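You operate a simulated robot arm through the tools that you are given. There is no shell and no other tool. Be economical: measure what you need, move in short steps, check, and stop when the job is done.

Carry out the task below with a simulated two-armed robot. There is one attempt and no reset: what you move stays moved.

TASK
Take the grey sensor and put it on the cream top of the brown dash. Shut the sliding washer lid. Open the fifth cabinet drawer from the top, put the large yellow box on the red tool cabinet top away in the inside from the top of the fifth drawer of the red tool cabinet, then shut the drawer. Put the bottle that says "chain oil" from the red tool cabinet top on the low bookcase top and the bottle that says "pure water" on the middle shelf of the low bookcase. Push the top cabinet drawer shut. Put the can marked "weak mix" from the red tool cabinet top on the top of the wooden work bench. Stack the carton marked "hose clips" from the top of the wooden work bench on top of the carton that says "valves". Press the maroon trainer start button three times. Put the red fuse on the top of the white shelf away in the inside of the white spares tray. Put the bottle that says "steering oil" from the top of the white shelf on the blue cover plate and the bottle labelled "gear oil" on the low bookcase top. Open the red framed lid. The order is free. Set down upright: large yellow box, bottle, can.

The check looks at the end state, three seconds after you hand in, the way a careful person would. Anything else that was tipped, shoved, dropped, spilled or broken makes it a failure. Lids that push on must go on centred and level and be pressed home; caps that screw on are set level and turned clockwise until they are tight.

THE ROBOT
Two 7-joint arms with two-finger parallel grippers on one trunk, on a base that drives. Base frame: it is fixed to the floor where the robot stands at the start and does not move with it; the origin is under the middle of the robot, x ahead of it, y to its left, z up. Units: m, degrees, N and s.
The left shoulder is at the start at [-0.092, 0.119, 0.825], the right one opposite. With the tool pointing down near the work surface each hand reaches from about 0.12 to 0.58 m from the robot's upright axis, wherever it stands, measured 20 degrees to its own side. Places, roughly: blue carton, teal carton, white carton [-4.25, 4.5, 1]; blue cover plate (8x11x1 cm) [-1.6, 4.7, 0.9]; brake fluid bottle, chain oil bottle, pure water b [-6.5, 2.75, 1]; clutch fluid bottle, gear oil bottle, steering oil [-2, 4.75, 1]; cream top of the brown dash (50x16 cm) [-3.3, -1.16, 1.04]; fifth cabinet drawer [-6.4, 2.6, 0.4]; grey sensor (4x3x5 cm) [0.5, 0, 0.8]; inside of the fifth drawer of the red tool cabinet [-6.5, 2.6, 0.4]; inside of the white spares tray (24x15 cm) [2.32, -1.42, 0.74]; large yellow box [-6.5, 2.5, 1]; low bookcase top [-6.6, 3.5, 1]; maroon trainer start button [-3.5, 2.7, 0.7]; middle shelf of the low bookcase [-6.6, 3.5, 0.4]; pink can, yellow can [-6.5, 2.75, 1]; red framed lid [-4.4, -3.4, 0.9]; red fuse [-2, 4.75, 1]; sliding washer lid [-6.5, -2.5, 0.9]; top cabinet drawer [-6.2, 2.6, 0.9]; top of the wooden work bench [-4.7, 4.5, 0.8]. Payload 3.43 kg a hand.
The tool frame of a hand sits at the grasp point between the pads (the TCP): z along the fingers, y along the line on which they close. The tips reach 0.03 m beyond it. The gripper opens to 0.094 m. The fingers are 0.028 m wide and 0.01 m thick; the gripper's body (0.05 by 0.096 m) begins 0.055 m behind the TCP.
Orientation is that of the tool frame in the base frame, as a unit quaternion [x, y, z, w]. With the fingers straight down and closing along the base's y, the tool's x points along the base's -x, its y along +y and its z along -z.

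THE INTERFACE
- The arms move only by the tool drive_tool. It takes "left_motion", "right_motion" or both (then of equal length, played together; a hand with none holds still); each is a list of rows, each a list of 7 numbers: the turn, a rotation vector about the tool's x, y, z in units of 5 degrees (1.0 is 5 degrees), then the shift along the tool's x, y, z in units of 25 mm (1.0 is 25 mm), then the closure in counts, from 0 (fully open) to 255 (shut). In form: [[rx, ry, rz, x, y, z, claw], ...]. A call has 1 to 8 rows; each row shifts and turns the commanded pose from where the row before left it, along the tool's axes as they then stand. A call with a number of a shift or a turn outside -1 to 1 is refused whole. Each row takes 0.2 s and may step no farther than 0.05 m and 8.6 degrees from the row before; otherwise, or with a gripper value out of range, the whole call is refused. Where a pose cannot be reached the arm comes as near as it can. A force on the tool above 40 N (or 10 N above the force at the start of the call, whichever is more), or a blocked arm, ends the call early, and 0.2 s more pass. Each finger travels about 0.153 m/s and halts on what it meets, pressing with about 43 N; the grip force reading is that of the motor and also rises with nothing between the fingers. The clock runs only during rows and for 0.2 s after the last one: add rows that do not move to give the fingers time. It gives the time, the measured TCP pose, the force on the tool (base axes), the opening and the grip force at its end, in the units of the frame above (readings bear some noise), with the torque about the TCP (base axes, N m) and any sound that the robot's microphone picked up.
- Cameras (640 x 400 px; columns grow to the right, rows downward): "scene" is now at [0.0234, -0.0021, 1.5118]; the picture's right is [0.00, -1.00, 0.00], its down [-0.84, -0.00, -0.54] and it looks along [0.54, 0.00, -0.84] (base axes); focal length 250 px, centre (320, 200). "left" rides on the left gripper at [0.076, -0.014, -0.102] in its tool frame; the picture's right is [0.18, 0.98, 0.00], its down [-0.75, 0.14, -0.64] and it looks along [-0.63, 0.12, 0.77] (tool axes); focal length 243 px, centre (320, 200). "right" rides on the right gripper at [0.076, 0.014, -0.102] in its tool frame; the picture's right is [-0.18, 0.98, 0.00], its down [-0.75, -0.14, -0.64] and it looks along [-0.63, -0.12, 0.77] (tool axes); focal length 243 px, centre (320, 200). There is no depth. A picture from a camera that has moved, and an enlarged one, comes with that camera's place and axes in the base frame and with its lens. The place of the scene camera against the robot may be out by one fixed shift of up to 0.012 m in any direction.
- snapshot(camera): a new picture of that camera. The clock stands still meanwhile.
- raise_lower(by): slides the trunk up (or, below 0, down) by that many m; the arms and the scene camera ride with it, the base frame stays. It gives what a move gives, with no picture.
- steer(legs): drives the robot by 1 to 6 legs, each [ahead, left, turn to the left] in m, m and degrees, along the robot's own axes; the way and the turn of a leg run together, so that a leg with both is an arc; at most 1.5 m and 180 degrees a leg. The arms and the cameras ride along, it lands a little off, and it stops where it bumps. It gives what a move gives.
- aim_head(pan, tilt): turns the head with the scene camera to pan (to the left, within 143 degrees either way) and tilt (down, from -29 to 69), counted from straight ahead of the robot. It gives what a move gives.
- close_up(camera, box): a new picture of the part [left, top, right, bottom] of that camera's present view, enlarged. The clock stands still meanwhile.
- close_job(): hands the job in; it is judged then, once.

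Work in short steps. Places have to be worked out from the pictures, the camera data and where the tool is seen: move nearer, look again, correct. Check each grasp and each placing, and mend what went wrong. You have 567 turns and 370 pictures in all, those below and enlarged ones among them. Open the grippers and draw the arms clear of the work before you hand the job in, unless the task says otherwise; then end with one line.

The tools are called after "Emit:" by a JSON object that holds its "op" and its "data". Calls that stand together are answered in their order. drive_tool: Moves the arms, as the interface text tells. Its arguments: {"type":"object","properties":{"left_motion":{"type":"array","items":{"type":"array","items":{"type":"number"}}},"right_motion":{"type":"array","items":{"type":"array","items":{"type":"number"}}}},"required":[]} The other tools are called the same way: raise_lower (by) slides the trunk up or down; steer (legs) drives the base; aim_head (pan, tilt) turns the head that bears the scene camera; snapshot (camera) takes a picture; close_up (camera, box) takes an enlarged picture of a part of a camera's view; close_job () hands the job in.

At the start:

```text
t: 0.0
left_position: [0.2755, 0.1101, 1.1444]
left_ee_rot: [0.0, 1.0, 0.001, 0.0]
left_contact_force: [0.4, 0.5, -0.5]
left_ft_torque: [0.02, 0.02, 0.04]
left_gripper_width: 0.0938
left_grip_force: 0.0
right_position: [0.2725, -0.1179, 1.0737]
right_ee_rot: [0.0, 1.0, 0.0, -0.001]
right_contact_force: [0.3, 0.1, -0.6]
right_ft_torque: [0.0, 0.02, 0.02]
right_gripper_width: 0.094
right_grip_force: 0.0
trunk travel left (down, up): [-0.25, 0.085]
robot x, y, heading: [-0.0008, -0.0011, 0.2]
head pan, tilt: [0.0, 57.1]
```

scene: 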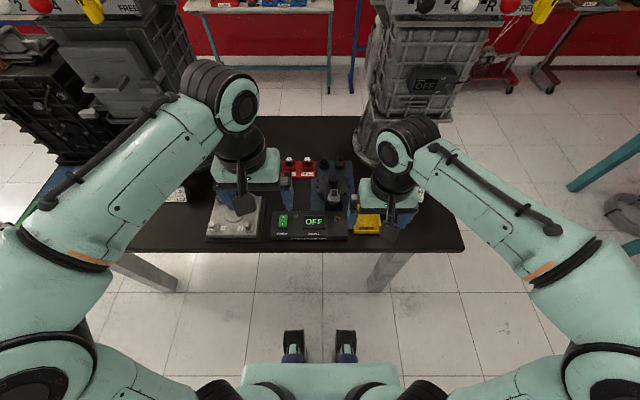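
right: 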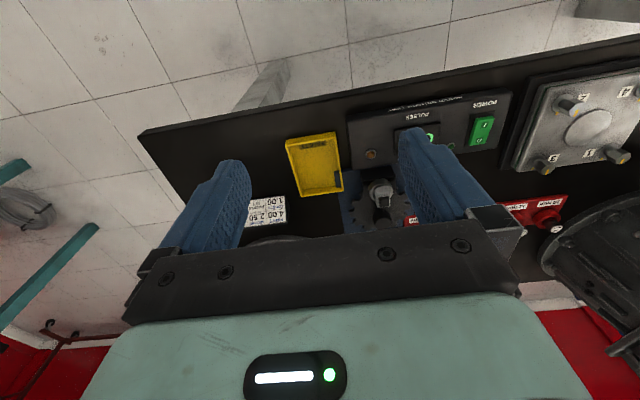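
left: 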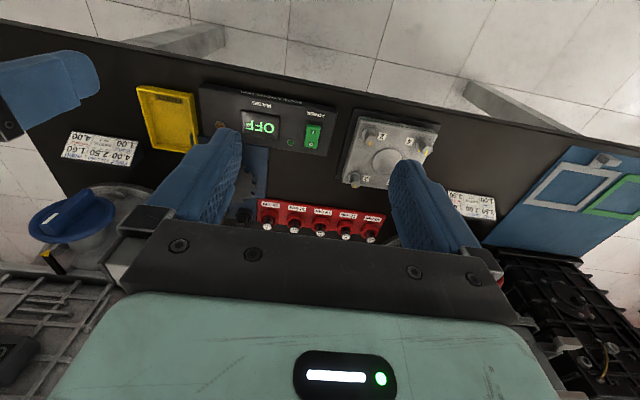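

The table ahead holds several things; I take a close look to find the grey sensor.

Emit:
{"op": "close_up", "data": {"camera": "scene", "box": [200, 140, 440, 260]}}

Emit:
{"op": "close_up", "data": {"camera": "right", "box": [260, 60, 640, 270]}}

```text
2.67 times, centred on (320, 200) of scene
camera zoom: at [0.0234, -0.0021, 1.5118], right [0.0, -1.0, 0.0], down [-0.84, 0.0, -0.54], along [0.54, 0.0, -0.84], focal length 666 px, centre (320, 200)
```

zoom: 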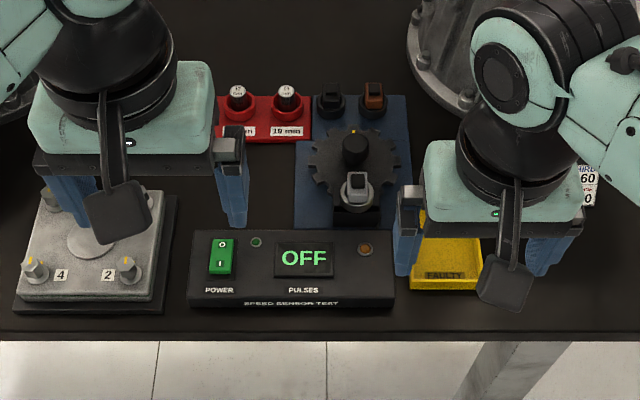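

```text
1.68 times, centred on (450, 165) of right
camera zoom: at [0.1977, -0.104, 1.1764], right [0.18, 0.98, 0.0], down [0.75, -0.14, 0.64], along [0.63, -0.12, -0.77], focal length 409 px, centre (101, 259)
```

zoom: 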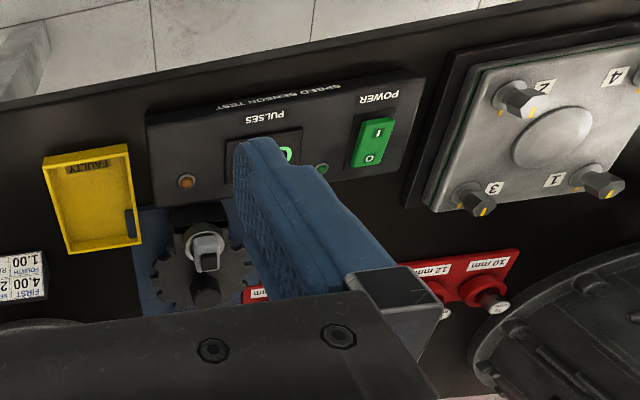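

The grey sensor appears to sit in a holder facing the gear, at about (0.467, -0.046, 0.85). I bring the right hand higher over it for a nearer look.

Emit:
{"op": "drive_tool", "data": {"right_motion": [[0, 0, 0, -0.9, 0.36, 0.2, 0], [0, 0, 0, -0.9, 0.36, 0.2, 0], [0, 0, 0, -0.9, 0.36, 0.2, 0], [0, 0, 0, -0.9, 0.36, 0.2, 0], [0, 0, 0, -0.9, 0.36, 0.2, 0], [0, 0, 0, -0.9, 0.36, 0.2, 0]]}}

Emit:
{"op": "snapshot", "data": {"camera": "right"}}

Emit:
{"op": "snapshot", "data": {"camera": "scene"}}

```text
t: 1.4
left_position: [0.2762, 0.1109, 1.1433]
left_ee_rot: [0.0, 1.0, 0.0, 0.0]
left_contact_force: [-0.3, 0.1, -0.6]
left_ft_torque: [-0.02, 0.0, 0.0]
left_gripper_width: 0.0941
left_grip_force: 0.0
right_position: [0.4084, -0.0631, 1.0446]
right_ee_rot: [0.0, 1.0, 0.0, 0.0]
right_contact_force: [0.4, 0.4, -0.3]
right_ft_torque: [0.0, -0.01, -0.03]
right_gripper_width: 0.0943
right_grip_force: 0.1
trunk travel left (down, up): [-0.25, 0.085]
robot x, y, heading: [-0.002, -0.0026, 0.1]
head pan, tilt: [0.0, 57.1]
```

```text
364 pictures are left
camera right: at [0.3346, -0.0493, 1.1473], right [0.18, 0.98, 0.0], down [0.75, -0.14, 0.64], along [0.63, -0.12, -0.77], focal length 243 px, centre (320, 200)
```

right: 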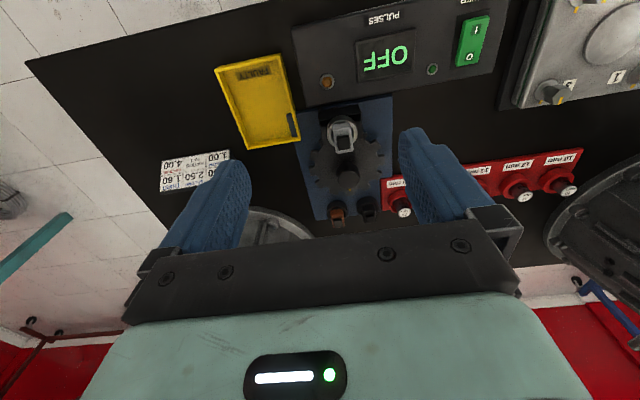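

```text
363 pictures are left
camera scene: at [0.0242, -0.0017, 1.5118], right [0.0, -1.0, 0.0], down [-0.84, 0.0, -0.54], along [0.54, 0.0, -0.84], focal length 250 px, centre (320, 200)
```

scene: 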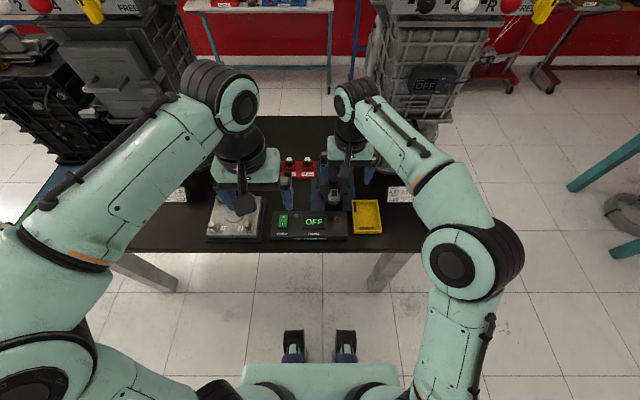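

A nearer close-up of the sensor.

Emit:
{"op": "close_up", "data": {"camera": "right", "box": [290, 80, 418, 160]}}

```text
5.00 times, centred on (354, 120) of right
camera zoom: at [0.3346, -0.0493, 1.1473], right [0.18, 0.98, 0.0], down [0.75, -0.14, 0.64], along [0.63, -0.12, -0.77], focal length 1213 px, centre (150, 600)
```

zoom: 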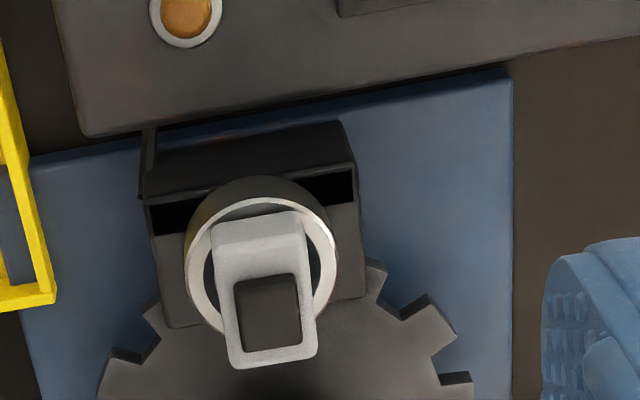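

The sensor's grey head (about 23 mm wide in y) stands in a collar, connector toward +x. I close the fingers partly and go down to just above it, then look.

Emit:
{"op": "drive_tool", "data": {"right_motion": [[0, 0, 0, -0.5, 0.14, 0.9, 120], [0, 0, 0, -0.5, 0.14, 0.9, 120], [0, 0, 0, -0.5, 0.14, 0.9, 120], [0, 0, 0, -0.5, 0.14, 0.9, 120], [0, 0, 0, -0.5, 0.14, 0.9, 120]]}}

Emit:
{"op": "snapshot", "data": {"camera": "right"}}

Emit:
{"op": "close_up", "data": {"camera": "scene", "box": [260, 130, 420, 230]}}

```text
t: 2.6
left_position: [0.2764, 0.1106, 1.1429]
left_ee_rot: [0.001, 1.0, 0.0, 0.0]
left_contact_force: [-0.1, 0.1, 0.3]
left_ft_torque: [0.01, -0.02, -0.02]
left_gripper_width: 0.0941
left_grip_force: 0.1
right_position: [0.4728, -0.0453, 0.9311]
right_ee_rot: [0.0, 1.0, 0.0, 0.0]
right_contact_force: [0.4, -0.2, 0.4]
right_ft_torque: [0.0, -0.04, -0.01]
right_gripper_width: 0.0498
right_grip_force: 0.1
trunk travel left (down, up): [-0.25, 0.085]
robot x, y, heading: [0.0004, -0.0023, 0.0]
head pan, tilt: [0.0, 57.1]
```

```text
361 pictures are left
camera right: at [0.3968, -0.031, 1.0336], right [0.18, 0.98, 0.0], down [0.75, -0.14, 0.64], along [0.63, -0.12, -0.77], focal length 243 px, centre (320, 200)
```

right: 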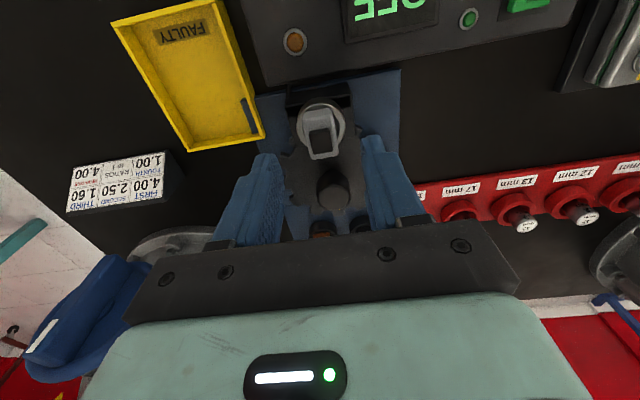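

```text
4.00 times, centred on (340, 180) of scene
camera zoom: at [0.0239, -0.002, 1.5118], right [0.0, -1.0, 0.0], down [-0.84, 0.0, -0.54], along [0.54, 0.0, -0.84], focal length 999 px, centre (240, 280)
```

zoom: 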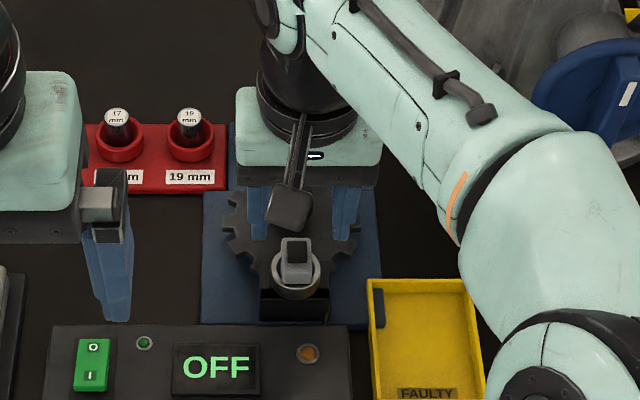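

Triangulated: the sensor's post has its top near (0.475, -0.045, 0.856), about 3 cm above the collar. I go down so the tips end near 0.832 and look.

Emit:
{"op": "drive_tool", "data": {"right_motion": [[0, 0, 0, 0, 0, 0.9, 120], [0, 0, 0, 0, 0, 0.9, 120], [0, 0, 0, 0, 0, 0.9, 120]]}}

Emit:
{"op": "snapshot", "data": {"camera": "right"}}

Emit:
{"op": "close_up", "data": {"camera": "left", "box": [100, 60, 340, 210]}}

```text
t: 3.4
left_position: [0.2766, 0.1105, 1.1432]
left_ee_rot: [0.0, 1.0, 0.0, 0.001]
left_contact_force: [0.4, 0.5, -0.2]
left_ft_torque: [-0.01, 0.0, -0.01]
left_gripper_width: 0.0936
left_grip_force: 0.1
right_position: [0.471, -0.0457, 0.8635]
right_ee_rot: [0.001, 1.0, -0.001, 0.0]
right_contact_force: [-0.3, 0.4, 0.1]
right_ft_torque: [-0.04, 0.01, -0.01]
right_gripper_width: 0.0496
right_grip_force: 0.1
trunk travel left (down, up): [-0.25, 0.085]
robot x, y, heading: [-0.0015, -0.0036, 0.2]
head pan, tilt: [0.0, 57.1]
```

```text
359 pictures are left
camera right: at [0.3951, -0.0313, 0.9656], right [0.18, 0.98, 0.0], down [0.75, -0.14, 0.64], along [0.63, -0.12, -0.77], focal length 243 px, centre (320, 200)
```

right: 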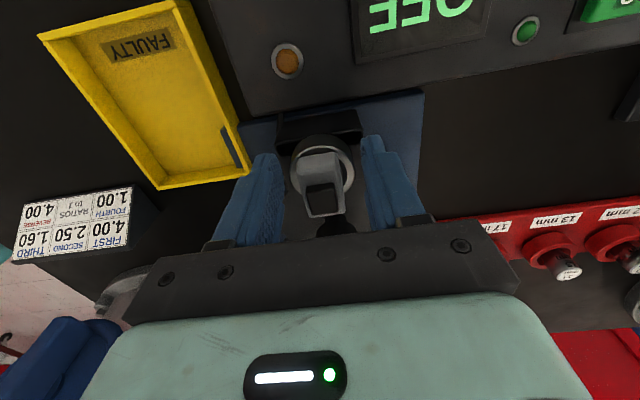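

```text
2.67 times, centred on (220, 135) of left
camera zoom: at [0.2004, 0.0969, 1.2461], right [-0.18, 0.98, 0.0], down [0.75, 0.14, 0.64], along [0.63, 0.12, -0.77], focal length 647 px, centre (587, 373)
```

zoom: 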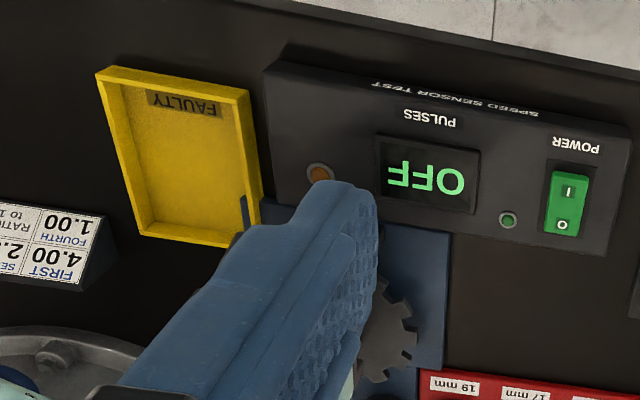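

The head is centred between the pads at TCP height. I close on it.

Emit:
{"op": "drive_tool", "data": {"right_motion": [[0, 0, 0, 0, 0, 0, 255], [0, 0, 0, 0, 0, 0, 255], [0, 0, 0, 0, 0, 0, 255]]}}

Emit:
{"op": "snapshot", "data": {"camera": "right"}}

```text
t: 4.2
left_position: [0.2752, 0.1103, 1.1439]
left_ee_rot: [0.0, 1.0, 0.0, 0.0]
left_contact_force: [0.3, 1.0, 0.9]
left_ft_torque: [-0.01, -0.01, -0.02]
left_gripper_width: 0.0939
left_grip_force: 0.1
right_position: [0.4696, -0.0455, 0.8632]
right_ee_rot: [0.0, 1.0, 0.0, 0.001]
right_contact_force: [1.8, -1.7, -1.5]
right_ft_torque: [-0.09, -0.46, 0.02]
right_gripper_width: 0.042
right_grip_force: 44.5
trunk travel left (down, up): [-0.25, 0.085]
robot x, y, heading: [-0.0004, -0.0001, -0.1]
head pan, tilt: [0.0, 57.1]
```

```text
357 pictures are left
camera right: at [0.3951, -0.0317, 0.9656], right [0.18, 0.98, 0.0], down [0.75, -0.14, 0.64], along [0.63, -0.12, -0.77], focal length 243 px, centre (320, 200)
```

right: 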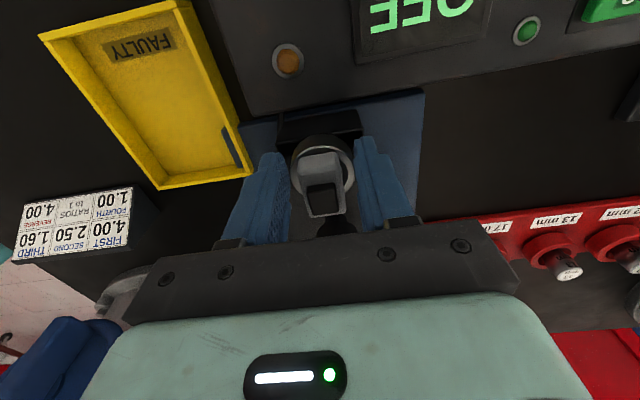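

The pads met the 4 cm ring, not the head. I open slightly, rise 8 mm and close again on the head only.

Emit:
{"op": "drive_tool", "data": {"right_motion": [[0, 0, 0, 0, 0, 0, 110], [0, 0, 0, 0, 0, -0.35, 110], [0, 0, 0, 0, 0, 0, 255], [0, 0, 0, 0, 0, 0, 255], [0, 0, 0, 0, 0, 0, 255]]}}

Emit:
{"op": "close_up", "data": {"camera": "right", "box": [240, 110, 400, 210]}}

```text
t: 5.4
left_position: [0.2762, 0.1118, 1.1428]
left_ee_rot: [0.001, 1.0, 0.001, 0.0]
left_contact_force: [0.4, 1.1, -0.6]
left_ft_torque: [0.03, -0.03, 0.0]
left_gripper_width: 0.0941
left_grip_force: 0.0
right_position: [0.4705, -0.0453, 0.8722]
right_ee_rot: [0.0, 1.0, 0.0, 0.0]
right_contact_force: [0.4, -0.3, -0.4]
right_ft_torque: [0.0, 0.03, -0.01]
right_gripper_width: 0.0225
right_grip_force: 43.5
trunk travel left (down, up): [-0.25, 0.085]
robot x, y, heading: [-0.0035, -0.0019, 0.1]
head pan, tilt: [0.0, 57.1]
```

```text
4.00 times, centred on (320, 160) of right
camera zoom: at [0.3955, -0.0317, 0.9746], right [0.18, 0.98, 0.0], down [0.75, -0.14, 0.64], along [0.63, -0.12, -0.77], focal length 970 px, centre (320, 360)
```

zoom: 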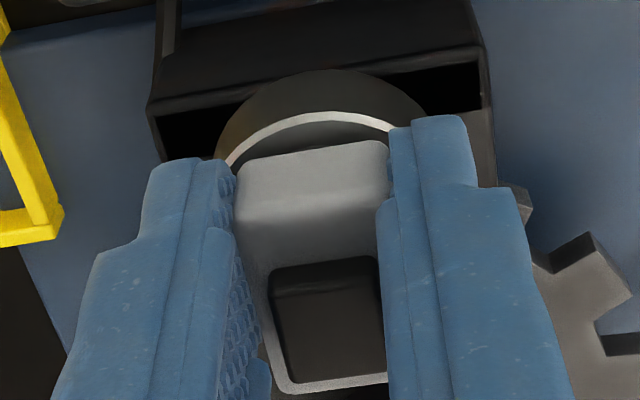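

The pads hold the head at 22.5 mm. I pull it straight up slowly.

Emit:
{"op": "drive_tool", "data": {"right_motion": [[0, 0, 0, 0, 0, -0.3, 255], [0, 0, 0, 0, 0, -0.5, 255], [0, 0, 0, 0, 0, -0.7, 255], [0, 0, 0, 0, 0, -0.8, 255], [0, 0, 0, 0, 0, -0.8, 255]]}}

Emit:
{"op": "snapshot", "data": {"camera": "right"}}

```text
t: 6.6
left_position: [0.2763, 0.1106, 1.1436]
left_ee_rot: [-0.001, 1.0, 0.0, 0.0]
left_contact_force: [-0.2, -0.7, -0.8]
left_ft_torque: [0.0, 0.01, 0.01]
left_gripper_width: 0.0941
left_grip_force: 0.0
right_position: [0.4696, -0.0501, 0.9515]
right_ee_rot: [0.0, 1.0, 0.0, 0.0]
right_contact_force: [0.3, 0.8, -0.1]
right_ft_torque: [0.03, 0.0, 0.02]
right_gripper_width: 0.0224
right_grip_force: 43.1
trunk travel left (down, up): [-0.25, 0.085]
robot x, y, heading: [-0.001, 0.0014, 0.0]
head pan, tilt: [0.0, 57.1]
```

```text
355 pictures are left
camera right: at [0.3946, -0.0348, 1.0534], right [0.18, 0.98, 0.0], down [0.75, -0.14, 0.64], along [0.63, -0.12, -0.77], focal length 243 px, centre (320, 200)
```

right: 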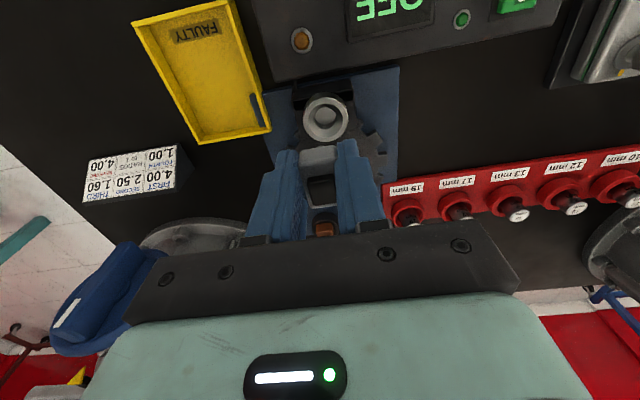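

The sensor is out. I lift it and draw the hand in, then look around the room.

Emit:
{"op": "drive_tool", "data": {"right_motion": [[0, 0, 0, 0, 0, -1, 255], [0, 0, 0, 0, 0, -1, 255], [0, 0, 0, 0.4, -0.3, -1, 255], [0, 0, 0, 1, -0.5, -0.8, 255], [0, 0, 0, 1, -0.5, -0.8, 255], [0, 0, 0, 1, -0.5, -0.7, 255], [0, 0, 0, 1, -0.5, -0.5, 255], [0, 0, 0, 1, -0.5, -0.5, 255]]}}

Emit:
{"op": "aim_head", "data": {"pan": 70, "tilt": 25}}

Emit:
{"op": "snapshot", "data": {"camera": "scene"}}

Emit:
{"op": "aim_head", "data": {"pan": 140, "tilt": 25}}

Emit:
{"op": "snapshot", "data": {"camera": "scene"}}

Emit:
{"op": "aim_head", "data": {"pan": -140, "tilt": 25}}

Emit:
{"op": "snapshot", "data": {"camera": "scene"}}

Emit:
{"op": "aim_head", "data": {"pan": -70, "tilt": 25}}

Emit:
{"op": "snapshot", "data": {"camera": "scene"}}

```text
t: 8.4
left_position: [0.2752, 0.1107, 1.144]
left_ee_rot: [0.0, 1.0, 0.0, -0.001]
left_contact_force: [0.0, -0.5, -0.5]
left_ft_torque: [0.01, 0.02, 0.0]
left_gripper_width: 0.0939
left_grip_force: 0.0
right_position: [0.3336, -0.1161, 1.1071]
right_ee_rot: [-0.001, 1.0, 0.0, 0.0]
right_contact_force: [-1.0, -0.2, -0.8]
right_ft_torque: [0.01, 0.0, -0.01]
right_gripper_width: 0.0227
right_grip_force: 42.5
trunk travel left (down, up): [-0.25, 0.085]
robot x, y, heading: [0.0, -0.001, -0.0]
head pan, tilt: [0.0, 57.1]
```

```text
t: 9.8
left_position: [0.2765, 0.1104, 1.1441]
left_ee_rot: [0.0, 1.0, 0.0, 0.001]
left_contact_force: [-0.2, 0.3, -0.3]
left_ft_torque: [0.01, 0.02, -0.01]
left_gripper_width: 0.0941
left_grip_force: 0.2
right_position: [0.335, -0.1154, 1.1061]
right_ee_rot: [-0.001, 1.0, 0.001, -0.001]
right_contact_force: [0.0, 0.1, -1.2]
right_ft_torque: [0.01, -0.02, 0.01]
right_gripper_width: 0.0226
right_grip_force: 43.3
trunk travel left (down, up): [-0.25, 0.085]
robot x, y, heading: [-0.0018, 0.0006, 0.3]
head pan, tilt: [70.0, 25.0]
```

```text
354 pictures are left
camera scene: at [-0.0148, 0.0844, 1.5584], right [0.94, -0.34, 0.0], down [-0.14, -0.4, -0.91], along [0.31, 0.85, -0.42], focal length 250 px, centre (320, 200)
```

scene: 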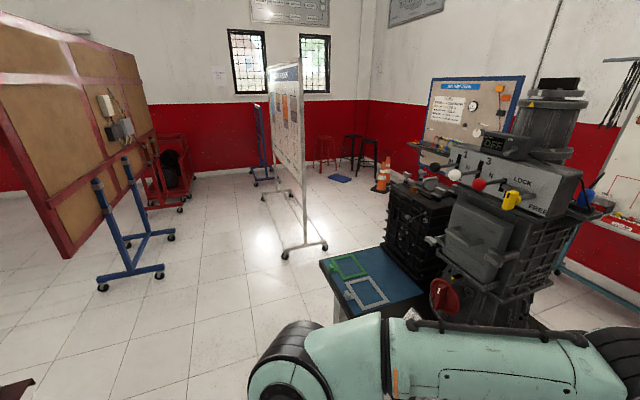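

```text
t: 11.2
left_position: [0.276, 0.1095, 1.143]
left_ee_rot: [0.0, 1.0, 0.0, -0.001]
left_contact_force: [0.8, -0.3, -0.3]
left_ft_torque: [0.03, 0.0, 0.0]
left_gripper_width: 0.0939
left_grip_force: 0.1
right_position: [0.3345, -0.1164, 1.1068]
right_ee_rot: [0.0, 1.0, 0.0, 0.0]
right_contact_force: [-0.3, 0.9, -1.4]
right_ft_torque: [0.02, 0.0, 0.0]
right_gripper_width: 0.0227
right_grip_force: 43.0
trunk travel left (down, up): [-0.25, 0.085]
robot x, y, heading: [0.0006, 0.0013, 0.0]
head pan, tilt: [140.0, 25.0]
```

```text
353 pictures are left
camera scene: at [-0.1169, 0.0572, 1.5584], right [0.64, 0.77, 0.0], down [0.32, -0.27, -0.91], along [-0.69, 0.58, -0.42], focal length 250 px, centre (320, 200)
```

scene: 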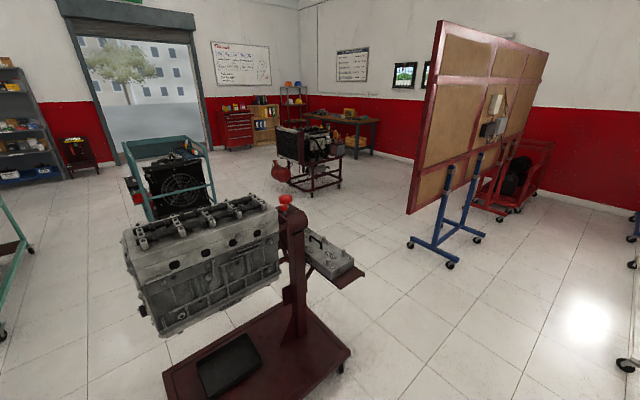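

```text
t: 15.1
left_position: [0.2767, 0.1101, 1.1426]
left_ee_rot: [0.0, 1.0, 0.0, 0.0]
left_contact_force: [-0.2, -0.1, 0.6]
left_ft_torque: [-0.01, 0.0, -0.01]
left_gripper_width: 0.0939
left_grip_force: 0.0
right_position: [0.3349, -0.115, 1.1067]
right_ee_rot: [0.0, 1.0, 0.0, 0.0]
right_contact_force: [-0.7, -1.0, -1.2]
right_ft_torque: [-0.02, 0.0, -0.01]
right_gripper_width: 0.0226
right_grip_force: 43.3
trunk travel left (down, up): [-0.25, 0.085]
robot x, y, heading: [-0.0011, -0.0005, -0.0]
head pan, tilt: [-140.0, 25.0]
```

```text
352 pictures are left
camera scene: at [-0.117, -0.0614, 1.5584], right [-0.64, 0.77, 0.0], down [0.32, 0.27, -0.91], along [-0.69, -0.58, -0.42], focal length 250 px, centre (320, 200)
```

scene: 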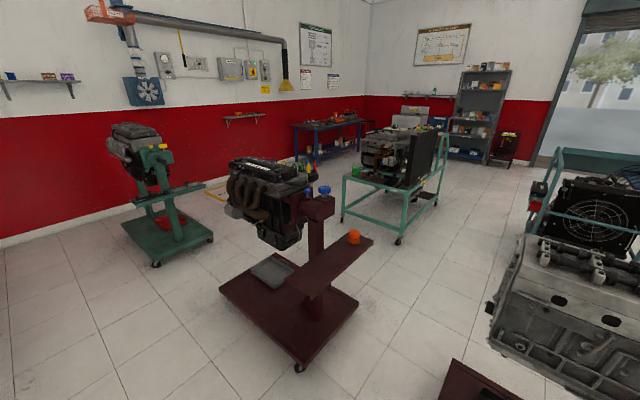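

```text
t: 16.5
left_position: [0.2761, 0.1109, 1.1443]
left_ee_rot: [0.0, 1.0, -0.001, 0.0]
left_contact_force: [-0.7, 0.1, 0.1]
left_ft_torque: [0.01, 0.0, -0.05]
left_gripper_width: 0.0943
left_grip_force: 0.1
right_position: [0.335, -0.1152, 1.106]
right_ee_rot: [0.0, 1.0, 0.0, -0.001]
right_contact_force: [0.2, 0.1, 0.4]
right_ft_torque: [0.06, 0.0, 0.0]
right_gripper_width: 0.0227
right_grip_force: 42.9
trunk travel left (down, up): [-0.25, 0.085]
robot x, y, heading: [-0.0018, -0.0008, 0.1]
head pan, tilt: [-70.0, 25.0]
```

```text
351 pictures are left
camera scene: at [-0.015, -0.0887, 1.5584], right [-0.94, -0.34, 0.0], down [-0.14, 0.4, -0.91], along [0.31, -0.85, -0.42], focal length 250 px, centre (320, 200)
```

scene: 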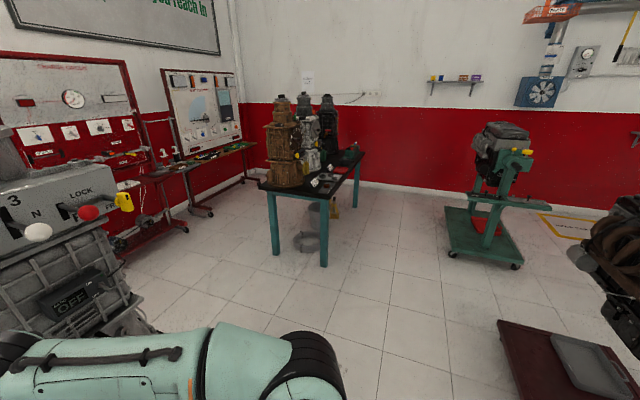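

Sensor held. An engine stand is right behind me, so I go round north: back slightly, slide left 1.5 m, then turn to face -x and look on.

Emit:
{"op": "steer", "data": {"legs": [[-0.15, 0, 0], [0, 1.5, 0], [0, 0, 90], [0, 0, 90]]}}

Emit:
{"op": "aim_head", "data": {"pan": 30, "tilt": 25}}

Emit:
{"op": "snapshot", "data": {"camera": "scene"}}

Emit:
{"op": "aim_head", "data": {"pan": -30, "tilt": 25}}

Emit:
{"op": "snapshot", "data": {"camera": "scene"}}

```text
t: 38.5
left_position: [-0.4463, 1.3908, 1.1433]
left_ee_rot: [1.0, 0.015, 0.001, 0.0]
left_contact_force: [-0.5, 0.7, 0.8]
left_ft_torque: [-0.03, 0.02, -0.01]
left_gripper_width: 0.0938
left_grip_force: 0.1
right_position: [-0.5108, 1.6162, 1.106]
right_ee_rot: [1.0, 0.015, 0.0, 0.0]
right_contact_force: [0.8, -0.1, -0.2]
right_ft_torque: [-0.03, 0.0, -0.01]
right_gripper_width: 0.0225
right_grip_force: 43.2
trunk travel left (down, up): [-0.25, 0.085]
robot x, y, heading: [-0.1736, 1.5063, -178.3]
head pan, tilt: [-70.0, 25.0]
```

```text
t: 40.2
left_position: [-0.4464, 1.3908, 1.1431]
left_ee_rot: [1.0, 0.015, 0.0, 0.0]
left_contact_force: [0.2, 0.9, 0.4]
left_ft_torque: [0.04, -0.01, 0.02]
left_gripper_width: 0.0939
left_grip_force: 0.1
right_position: [-0.5121, 1.6138, 1.1074]
right_ee_rot: [1.0, 0.015, 0.0, -0.001]
right_contact_force: [-0.3, 0.5, -0.7]
right_ft_torque: [0.03, -0.03, -0.02]
right_gripper_width: 0.0226
right_grip_force: 42.9
trunk travel left (down, up): [-0.25, 0.085]
robot x, y, heading: [-0.1735, 1.5107, -178.3]
head pan, tilt: [30.0, 25.0]
```

```text
350 pictures are left
camera scene: at [-0.2117, 1.4605, 1.5584], right [-0.53, 0.85, 0.0], down [0.36, 0.22, -0.91], along [-0.77, -0.48, -0.42], focal length 250 px, centre (320, 200)
```

scene: 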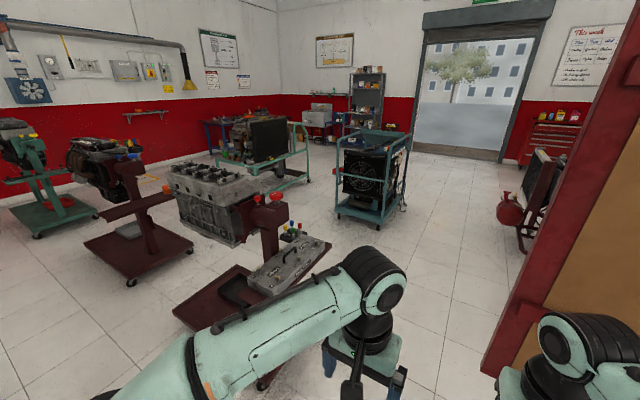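

```text
t: 41.5
left_position: [-0.4467, 1.3905, 1.144]
left_ee_rot: [1.0, 0.014, -0.001, 0.0]
left_contact_force: [-0.2, 1.1, -0.3]
left_ft_torque: [0.01, -0.01, -0.01]
left_gripper_width: 0.094
left_grip_force: 0.1
right_position: [-0.5108, 1.6148, 1.1068]
right_ee_rot: [1.0, 0.015, -0.001, 0.001]
right_contact_force: [0.0, -0.6, -0.1]
right_ft_torque: [-0.01, 0.01, 0.0]
right_gripper_width: 0.0225
right_grip_force: 42.9
trunk travel left (down, up): [-0.25, 0.085]
robot x, y, heading: [-0.1758, 1.5099, -178.3]
head pan, tilt: [-30.0, 25.0]
```

```text
349 pictures are left
camera scene: at [-0.2144, 1.5525, 1.5584], right [0.47, 0.88, 0.0], down [0.37, -0.2, -0.91], along [-0.8, 0.43, -0.42], focal length 250 px, centre (320, 200)
```

scene: 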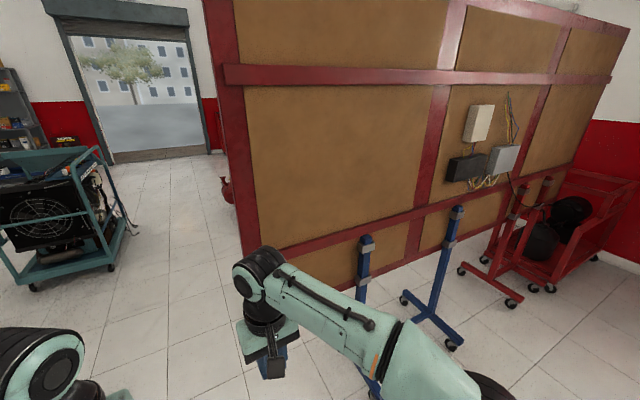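

The board's lower corner is near (-0.98, 1.66) and the stand/tray ends near y = 0.88, so the middle of the gap is about y = 1.26. I straighten and shift there, then look once more before driving through.

Emit:
{"op": "steer", "data": {"legs": [[0, 0.25, -1.7]]}}

Emit:
{"op": "aim_head", "data": {"pan": 0, "tilt": 40}}

Emit:
{"op": "snapshot", "data": {"camera": "scene"}}

```text
t: 44.4
left_position: [-0.4456, 1.1499, 1.1435]
left_ee_rot: [1.0, 0.0, 0.0, -0.001]
left_contact_force: [0.2, -0.3, -0.7]
left_ft_torque: [0.01, 0.03, 0.02]
left_gripper_width: 0.094
left_grip_force: 0.1
right_position: [-0.5049, 1.3754, 1.1068]
right_ee_rot: [1.0, 0.0, 0.0, 0.0]
right_contact_force: [-0.4, -0.2, -0.3]
right_ft_torque: [-0.01, -0.01, -0.01]
right_gripper_width: 0.0224
right_grip_force: 43.2
trunk travel left (down, up): [-0.25, 0.085]
robot x, y, heading: [-0.1725, 1.2608, 180.1]
head pan, tilt: [-30.0, 25.0]
```

```text
t: 45.3
left_position: [-0.4465, 1.1493, 1.1435]
left_ee_rot: [1.0, 0.0, 0.0, -0.001]
left_contact_force: [-0.3, 0.6, 0.2]
left_ft_torque: [0.04, 0.0, 0.01]
left_gripper_width: 0.0939
left_grip_force: 0.1
right_position: [-0.5044, 1.3762, 1.1063]
right_ee_rot: [1.0, 0.0, 0.0, 0.0]
right_contact_force: [0.1, 0.2, -0.1]
right_ft_torque: [0.02, 0.01, 0.03]
right_gripper_width: 0.0226
right_grip_force: 43.3
trunk travel left (down, up): [-0.25, 0.085]
robot x, y, heading: [-0.1729, 1.2599, 179.9]
head pan, tilt: [0.0, 40.0]
```

```text
348 pictures are left
camera scene: at [-0.2146, 1.2575, 1.5351], right [0.0, 1.0, 0.0], down [0.64, 0.0, -0.77], along [-0.77, 0.0, -0.64], focal length 250 px, centre (320, 200)
```

scene: 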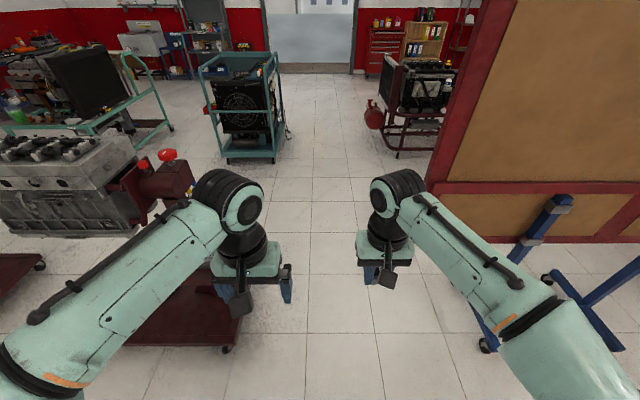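

The gap looks clear near y = 1.2. I check the region of the dash with a close-up, then drive ahead.

Emit:
{"op": "close_up", "data": {"camera": "scene", "box": [0, 0, 240, 150]}}

Emit:
{"op": "steer", "data": {"legs": [[1.0, 0.05, 0], [1.0, 0, 0]]}}

Emit:
{"op": "aim_head", "data": {"pan": 65, "tilt": 25}}

Emit:
{"op": "snapshot", "data": {"camera": "scene"}}

```text
2.67 times, centred on (120, 75) of scene
camera zoom: at [-0.2146, 1.2575, 1.5351], right [0.0, 1.0, 0.0], down [0.64, 0.0, -0.77], along [-0.77, 0.0, -0.64], focal length 666 px, centre (853, 533)
```

zoom: 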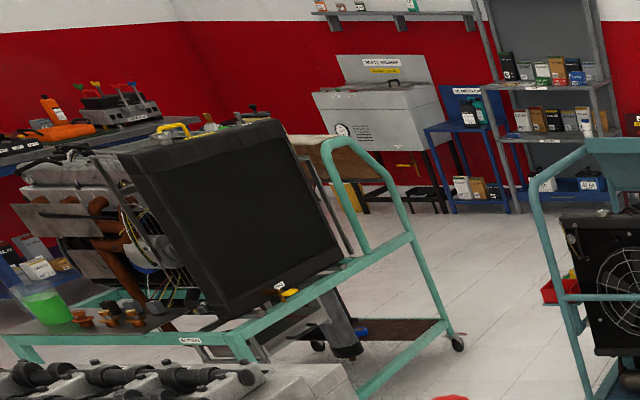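

```text
t: 55.1
left_position: [-2.4201, 1.1458, 1.1415]
left_ee_rot: [1.0, -0.011, 0.001, 0.001]
left_contact_force: [-0.2, -0.3, 0.8]
left_ft_torque: [0.01, 0.01, 0.0]
left_gripper_width: 0.0942
left_grip_force: 0.1
right_position: [-2.4734, 1.3728, 1.1066]
right_ee_rot: [1.0, -0.011, 0.0, 0.0]
right_contact_force: [-1.0, 1.0, -0.1]
right_ft_torque: [-0.01, 0.0, 0.0]
right_gripper_width: 0.0226
right_grip_force: 43.0
trunk travel left (down, up): [-0.25, 0.085]
robot x, y, heading: [-2.1445, 1.2498, 178.7]
head pan, tilt: [0.0, 40.0]
```

```text
t: 56.5
left_position: [-2.4199, 1.1454, 1.1435]
left_ee_rot: [1.0, -0.012, -0.001, 0.0]
left_contact_force: [0.8, -0.1, 0.7]
left_ft_torque: [0.01, 0.0, 0.0]
left_gripper_width: 0.094
left_grip_force: 0.0
right_position: [-2.4728, 1.3721, 1.1062]
right_ee_rot: [1.0, -0.012, 0.0, 0.0]
right_contact_force: [0.2, 0.8, 0.2]
right_ft_torque: [0.0, -0.03, -0.03]
right_gripper_width: 0.0226
right_grip_force: 42.9
trunk travel left (down, up): [-0.25, 0.085]
robot x, y, heading: [-2.1388, 1.2511, 178.7]
head pan, tilt: [65.0, 25.0]
```

```text
346 pictures are left
camera scene: at [-2.1416, 1.1639, 1.5584], right [-0.9, 0.44, 0.0], down [0.19, 0.38, -0.91], along [-0.4, -0.81, -0.42], focal length 250 px, centre (320, 200)
```

scene: 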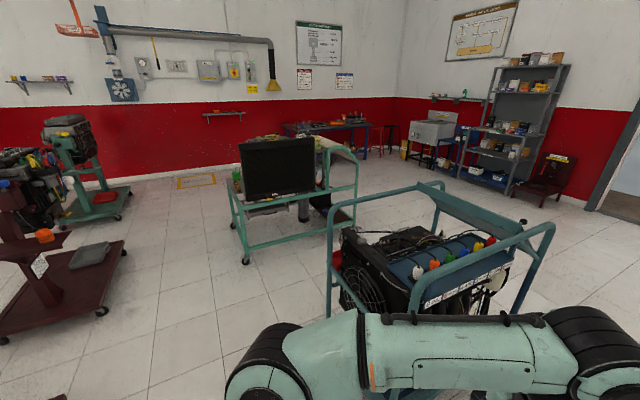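

Through the gap. The dash should be on the far side of the teal engine cart. I turn to face -y and go down the aisle to look again.

Emit:
{"op": "steer", "data": {"legs": [[0, 0, 91.3], [1.3, 0, 0]]}}

Emit:
{"op": "aim_head", "data": {"pan": -40, "tilt": 30}}

Emit:
{"op": "snapshot", "data": {"camera": "scene"}}

```text
t: 67.1
left_position: [-1.9583, -0.3527, 1.1441]
left_ee_rot: [0.683, 0.73, 0.0, 0.0]
left_contact_force: [0.3, -0.3, -0.5]
left_ft_torque: [-0.01, 0.0, 0.01]
left_gripper_width: 0.094
left_grip_force: 0.1
right_position: [-2.1815, -0.4261, 1.106]
right_ee_rot: [0.683, 0.73, 0.0, 0.0]
right_contact_force: [0.3, 0.5, -0.5]
right_ft_torque: [0.0, 0.0, 0.04]
right_gripper_width: 0.0226
right_grip_force: 43.2
trunk travel left (down, up): [-0.25, 0.085]
robot x, y, heading: [-2.0878, -0.0848, -86.2]
head pan, tilt: [65.0, 25.0]
```

```text
t: 68.9
left_position: [-1.959, -0.3531, 1.1443]
left_ee_rot: [0.683, 0.73, -0.001, 0.0]
left_contact_force: [0.3, 0.4, 0.9]
left_ft_torque: [0.01, 0.05, 0.0]
left_gripper_width: 0.094
left_grip_force: 0.0
right_position: [-2.1825, -0.4257, 1.1067]
right_ee_rot: [0.683, 0.73, 0.001, 0.0]
right_contact_force: [-0.4, -0.2, 0.1]
right_ft_torque: [0.01, -0.01, 0.0]
right_gripper_width: 0.0227
right_grip_force: 42.8
trunk travel left (down, up): [-0.25, 0.085]
robot x, y, heading: [-2.085, -0.0848, -86.2]
head pan, tilt: [-40.0, 30.0]
```

```text
345 pictures are left
camera scene: at [-2.1465, -0.1163, 1.5504], right [-0.81, 0.59, 0.0], down [0.3, 0.4, -0.87], along [-0.51, -0.7, -0.5], focal length 250 px, centre (320, 200)
```

scene: 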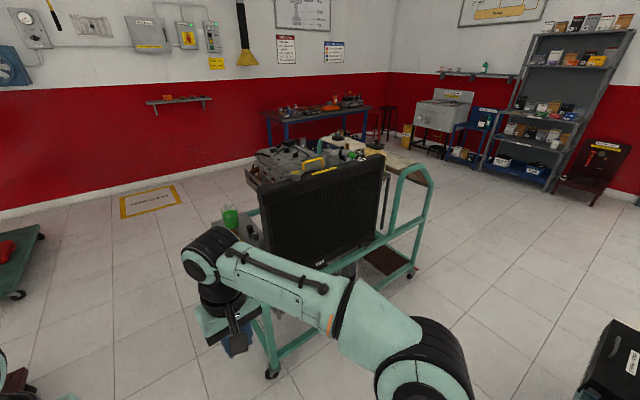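

The cream top shows at the cart's west end. Close-up to see its layout.

Emit:
{"op": "close_up", "data": {"camera": "scene", "box": [240, 100, 480, 250]}}

```text
2.67 times, centred on (360, 175) of scene
camera zoom: at [-2.1465, -0.1163, 1.5504], right [-0.81, 0.59, 0.0], down [0.3, 0.4, -0.87], along [-0.51, -0.7, -0.5], focal length 666 px, centre (213, 267)
```

zoom: 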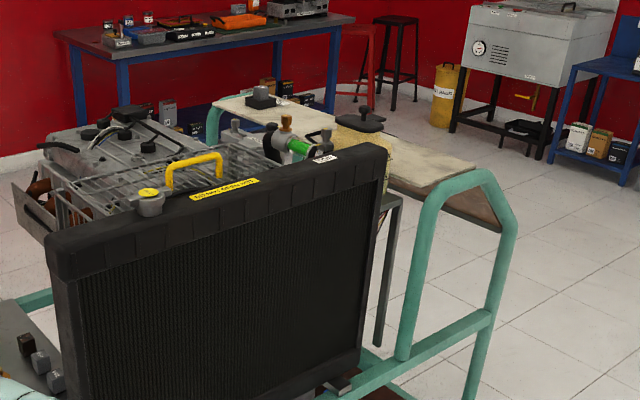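

I move west along the cart's north side facing it: turn to -90°, ahead 0.2, then right 1.07 m.

Emit:
{"op": "steer", "data": {"legs": [[0, 0, -3.8], [0.2, 0, 0], [0, -1.07, 0]]}}

Emit:
{"op": "aim_head", "data": {"pan": 0, "tilt": 45}}

Emit:
{"op": "snapshot", "data": {"camera": "scene"}}

```text
t: 80.2
left_position: [-3.0511, -0.5452, 1.1438]
left_ee_rot: [0.718, 0.696, 0.0, 0.0]
left_contact_force: [-0.4, -0.4, -0.6]
left_ft_torque: [0.01, 0.0, 0.02]
left_gripper_width: 0.0941
left_grip_force: 0.1
right_position: [-3.2788, -0.5958, 1.1063]
right_ee_rot: [0.718, 0.696, 0.0, 0.0]
right_contact_force: [0.5, 0.2, -0.3]
right_ft_torque: [-0.05, 0.01, 0.04]
right_gripper_width: 0.0229
right_grip_force: 42.9
trunk travel left (down, up): [-0.25, 0.085]
robot x, y, heading: [-3.1545, -0.2675, -91.7]
head pan, tilt: [-40.0, 30.0]
```

```text
t: 81.3
left_position: [-3.0521, -0.5449, 1.1436]
left_ee_rot: [0.718, 0.696, 0.0, 0.0]
left_contact_force: [0.1, -0.5, -0.5]
left_ft_torque: [0.01, 0.0, 0.01]
left_gripper_width: 0.0941
left_grip_force: 0.0
right_position: [-3.2783, -0.5968, 1.1073]
right_ee_rot: [0.718, 0.696, 0.001, 0.0]
right_contact_force: [0.4, 0.0, -0.3]
right_ft_torque: [0.02, -0.01, 0.0]
right_gripper_width: 0.0227
right_grip_force: 43.4
trunk travel left (down, up): [-0.25, 0.085]
robot x, y, heading: [-3.155, -0.2702, -92.0]
head pan, tilt: [0.0, 45.0]
```

```text
343 pictures are left
camera scene: at [-3.1564, -0.3056, 1.5278], right [-1.0, 0.03, 0.0], down [0.02, 0.71, -0.71], along [-0.02, -0.71, -0.71], focal length 250 px, centre (320, 200)
```

scene: 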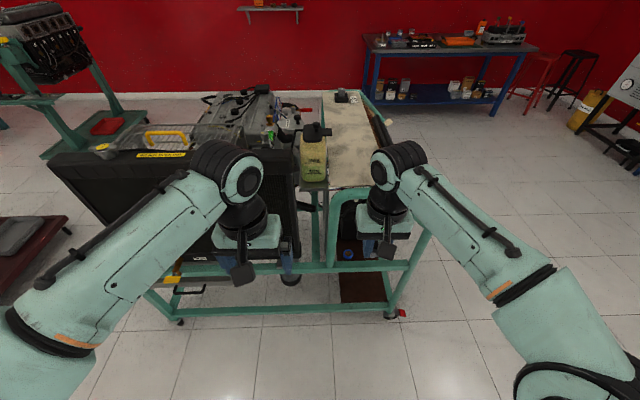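

The cream top runs away from me from about y = -0.86 to -1.47 near x = -3.29; the near half is free. I raise the trunk for clearance and move ahead.

Emit:
{"op": "raise_lower", "data": {"by": 0.08}}

Emit:
{"op": "steer", "data": {"legs": [[0.24, 0.01, 2]]}}

Emit:
{"op": "snapshot", "data": {"camera": "scene"}}

Emit:
{"op": "snapshot", "data": {"camera": "right"}}

```text
t: 82.5
left_position: [-3.0509, -0.5439, 1.2229]
left_ee_rot: [0.719, 0.695, 0.0, 0.0]
left_contact_force: [0.2, 0.0, -0.1]
left_ft_torque: [-0.02, -0.01, 0.0]
left_gripper_width: 0.0943
left_grip_force: 0.1
right_position: [-3.2781, -0.5966, 1.1875]
right_ee_rot: [0.718, 0.696, 0.0, 0.001]
right_contact_force: [-0.2, -0.2, -0.6]
right_ft_torque: [0.02, 0.01, 0.02]
right_gripper_width: 0.0227
right_grip_force: 43.2
trunk travel left (down, up): [-0.33, 0.005]
robot x, y, heading: [-3.1493, -0.2674, -91.9]
head pan, tilt: [0.0, 45.0]
```

```text
t: 84.2
left_position: [-3.0319, -0.7728, 1.2228]
left_ee_rot: [0.704, 0.71, 0.0, 0.0]
left_contact_force: [0.1, -0.6, -0.2]
left_ft_torque: [0.02, 0.0, -0.03]
left_gripper_width: 0.0942
left_grip_force: 0.2
right_position: [-3.2588, -0.8324, 1.1875]
right_ee_rot: [0.705, 0.709, 0.0, 0.0]
right_contact_force: [0.1, 0.1, 0.2]
right_ft_torque: [0.0, 0.02, 0.0]
right_gripper_width: 0.0226
right_grip_force: 42.7
trunk travel left (down, up): [-0.33, 0.005]
robot x, y, heading: [-3.1456, -0.5, -89.4]
head pan, tilt: [0.0, 45.0]
```

```text
342 pictures are left
camera scene: at [-3.1477, -0.5363, 1.6131], right [-1.0, -0.01, 0.0], down [-0.01, 0.71, -0.71], along [0.01, -0.71, -0.71], focal length 250 px, centre (320, 200)
```

scene: 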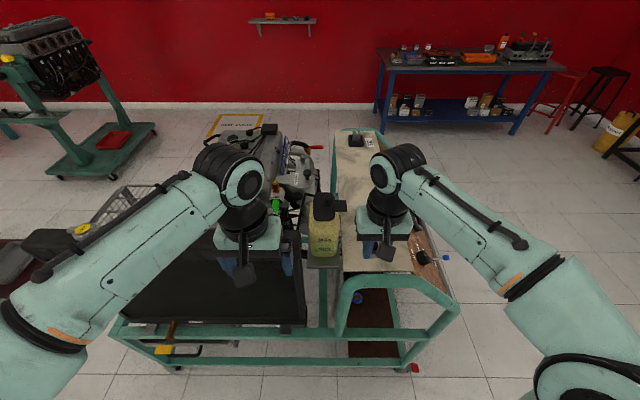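

```text
341 pictures are left
camera right: at [-3.2438, -0.7567, 1.289], right [0.98, -0.18, 0.0], down [-0.14, -0.75, 0.64], along [-0.11, -0.63, -0.77], focal length 243 px, centre (320, 200)
```

right: 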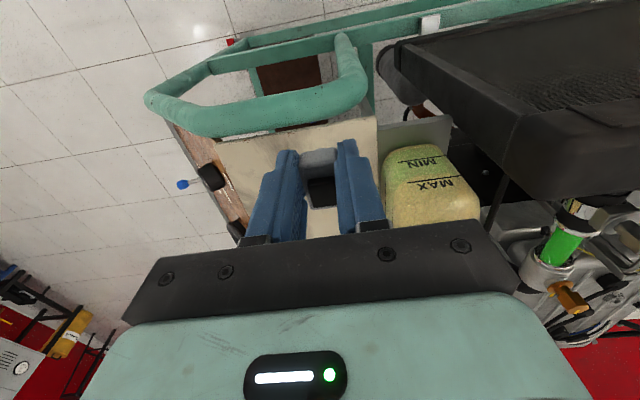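

I move the right hand over the free middle of the cream top, target (-3.295, -1.02).

Emit:
{"op": "drive_tool", "data": {"right_motion": [[0, 0, 0, -0.93, -0.18, 0, 255], [0, 0, 0, -0.93, -0.18, 0, 255], [0, 0, 0, -0.93, -0.18, 0, 255], [0, 0, 0, -0.93, -0.18, 0, 255], [0, 0, 0, -0.93, -0.18, 0, 255], [0, 0, 0, -0.93, -0.18, 0, 255], [0, 0, 0, -0.93, -0.18, 0, 255], [0, 0, 0, -0.93, -0.18, 0, 255]]}}

Emit:
{"op": "snapshot", "data": {"camera": "right"}}

Emit:
{"op": "close_up", "data": {"camera": "scene", "box": [240, 100, 480, 250]}}

```text
t: 86.0
left_position: [-3.0323, -0.7723, 1.2237]
left_ee_rot: [0.704, 0.71, 0.0, 0.0]
left_contact_force: [-0.3, 0.1, -0.3]
left_ft_torque: [0.04, 0.0, -0.03]
left_gripper_width: 0.094
left_grip_force: 0.1
right_position: [-3.2872, -1.0007, 1.1807]
right_ee_rot: [0.704, 0.71, 0.0, -0.001]
right_contact_force: [-0.1, -0.5, -1.1]
right_ft_torque: [-0.02, -0.03, 0.02]
right_gripper_width: 0.0227
right_grip_force: 43.6
right hand out of reach, approached as far as the arm can: row 8
trunk travel left (down, up): [-0.33, 0.005]
robot x, y, heading: [-3.1453, -0.4986, -89.7]
head pan, tilt: [0.0, 45.0]
```

```text
340 pictures are left
camera right: at [-3.2721, -0.9245, 1.2834], right [0.98, -0.18, 0.0], down [-0.13, -0.76, 0.64], along [-0.11, -0.63, -0.77], focal length 243 px, centre (320, 200)
```

right: 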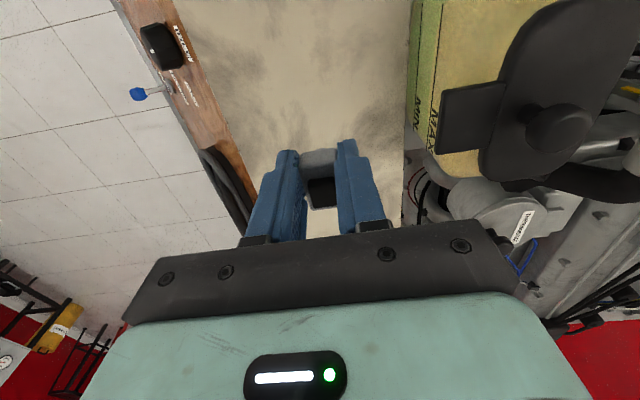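

```text
2.67 times, centred on (360, 175) of scene
camera zoom: at [-3.1478, -0.5366, 1.6133], right [-1.0, -0.01, 0.0], down [-0.01, 0.71, -0.71], along [0.01, -0.71, -0.71], focal length 666 px, centre (213, 267)
```

zoom: 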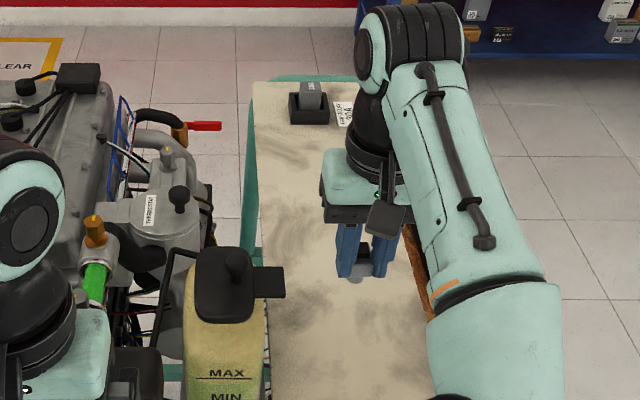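

Centred over clear cream. I lower until contact shows.

Emit:
{"op": "drive_tool", "data": {"right_motion": [[0, 0, 0, 0.2, 0, 0.6, 255], [0, 0, 0, 0, 0, 0.6, 255], [0, 0, 0, 0, 0, 0.6, 255], [0, 0, 0, 0, 0, 0.4, 255], [0, 0, 0, 0, 0, 0.2, 255], [0, 0, 0, 0, 0, 0.2, 255]]}}

Emit:
{"op": "snapshot", "data": {"camera": "right"}}

```text
t: 87.4
left_position: [-3.0329, -0.7735, 1.2233]
left_ee_rot: [0.705, 0.709, 0.0, 0.0]
left_contact_force: [-0.2, 0.1, 0.4]
left_ft_torque: [-0.01, -0.02, 0.02]
left_gripper_width: 0.0939
left_grip_force: 0.1
right_position: [-3.2881, -0.9959, 1.1168]
right_ee_rot: [0.705, 0.709, 0.0, 0.0]
right_contact_force: [0.2, 0.0, 0.5]
right_ft_torque: [0.02, 0.01, 0.04]
right_gripper_width: 0.0225
right_grip_force: 42.8
trunk travel left (down, up): [-0.33, 0.005]
robot x, y, heading: [-3.1443, -0.497, -89.9]
head pan, tilt: [0.0, 45.0]
```

```text
338 pictures are left
camera right: at [-3.2733, -0.9194, 1.2195], right [0.98, -0.18, 0.0], down [-0.14, -0.75, 0.64], along [-0.11, -0.63, -0.77], focal length 243 px, centre (320, 200)
```

right: 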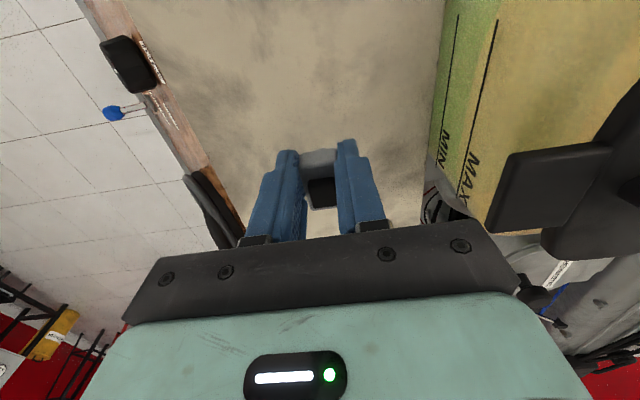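

Still no contact; I lower in smaller steps.

Emit:
{"op": "drive_tool", "data": {"right_motion": [[0, 0, 0, 0, 0, 0.2, 255], [0, 0, 0, 0, 0, 0.2, 255], [0, 0, 0, 0, 0, 0.15, 255], [0, 0, 0, 0, 0, 0.15, 255], [0, 0, 0, 0, 0, 0.15, 255]]}}

```text
t: 88.6
left_position: [-3.0323, -0.7736, 1.2244]
left_ee_rot: [0.704, 0.71, 0.0, -0.001]
left_contact_force: [0.3, 0.0, 0.2]
left_ft_torque: [-0.01, -0.02, 0.0]
left_gripper_width: 0.094
left_grip_force: 0.1
right_position: [-3.2898, -0.9959, 1.0951]
right_ee_rot: [0.705, 0.709, 0.0, -0.001]
right_contact_force: [0.8, 0.0, -0.4]
right_ft_torque: [0.03, -0.02, 0.03]
right_gripper_width: 0.0224
right_grip_force: 43.1
trunk travel left (down, up): [-0.33, 0.005]
robot x, y, heading: [-3.146, -0.4956, -89.5]
head pan, tilt: [0.0, 45.0]
```

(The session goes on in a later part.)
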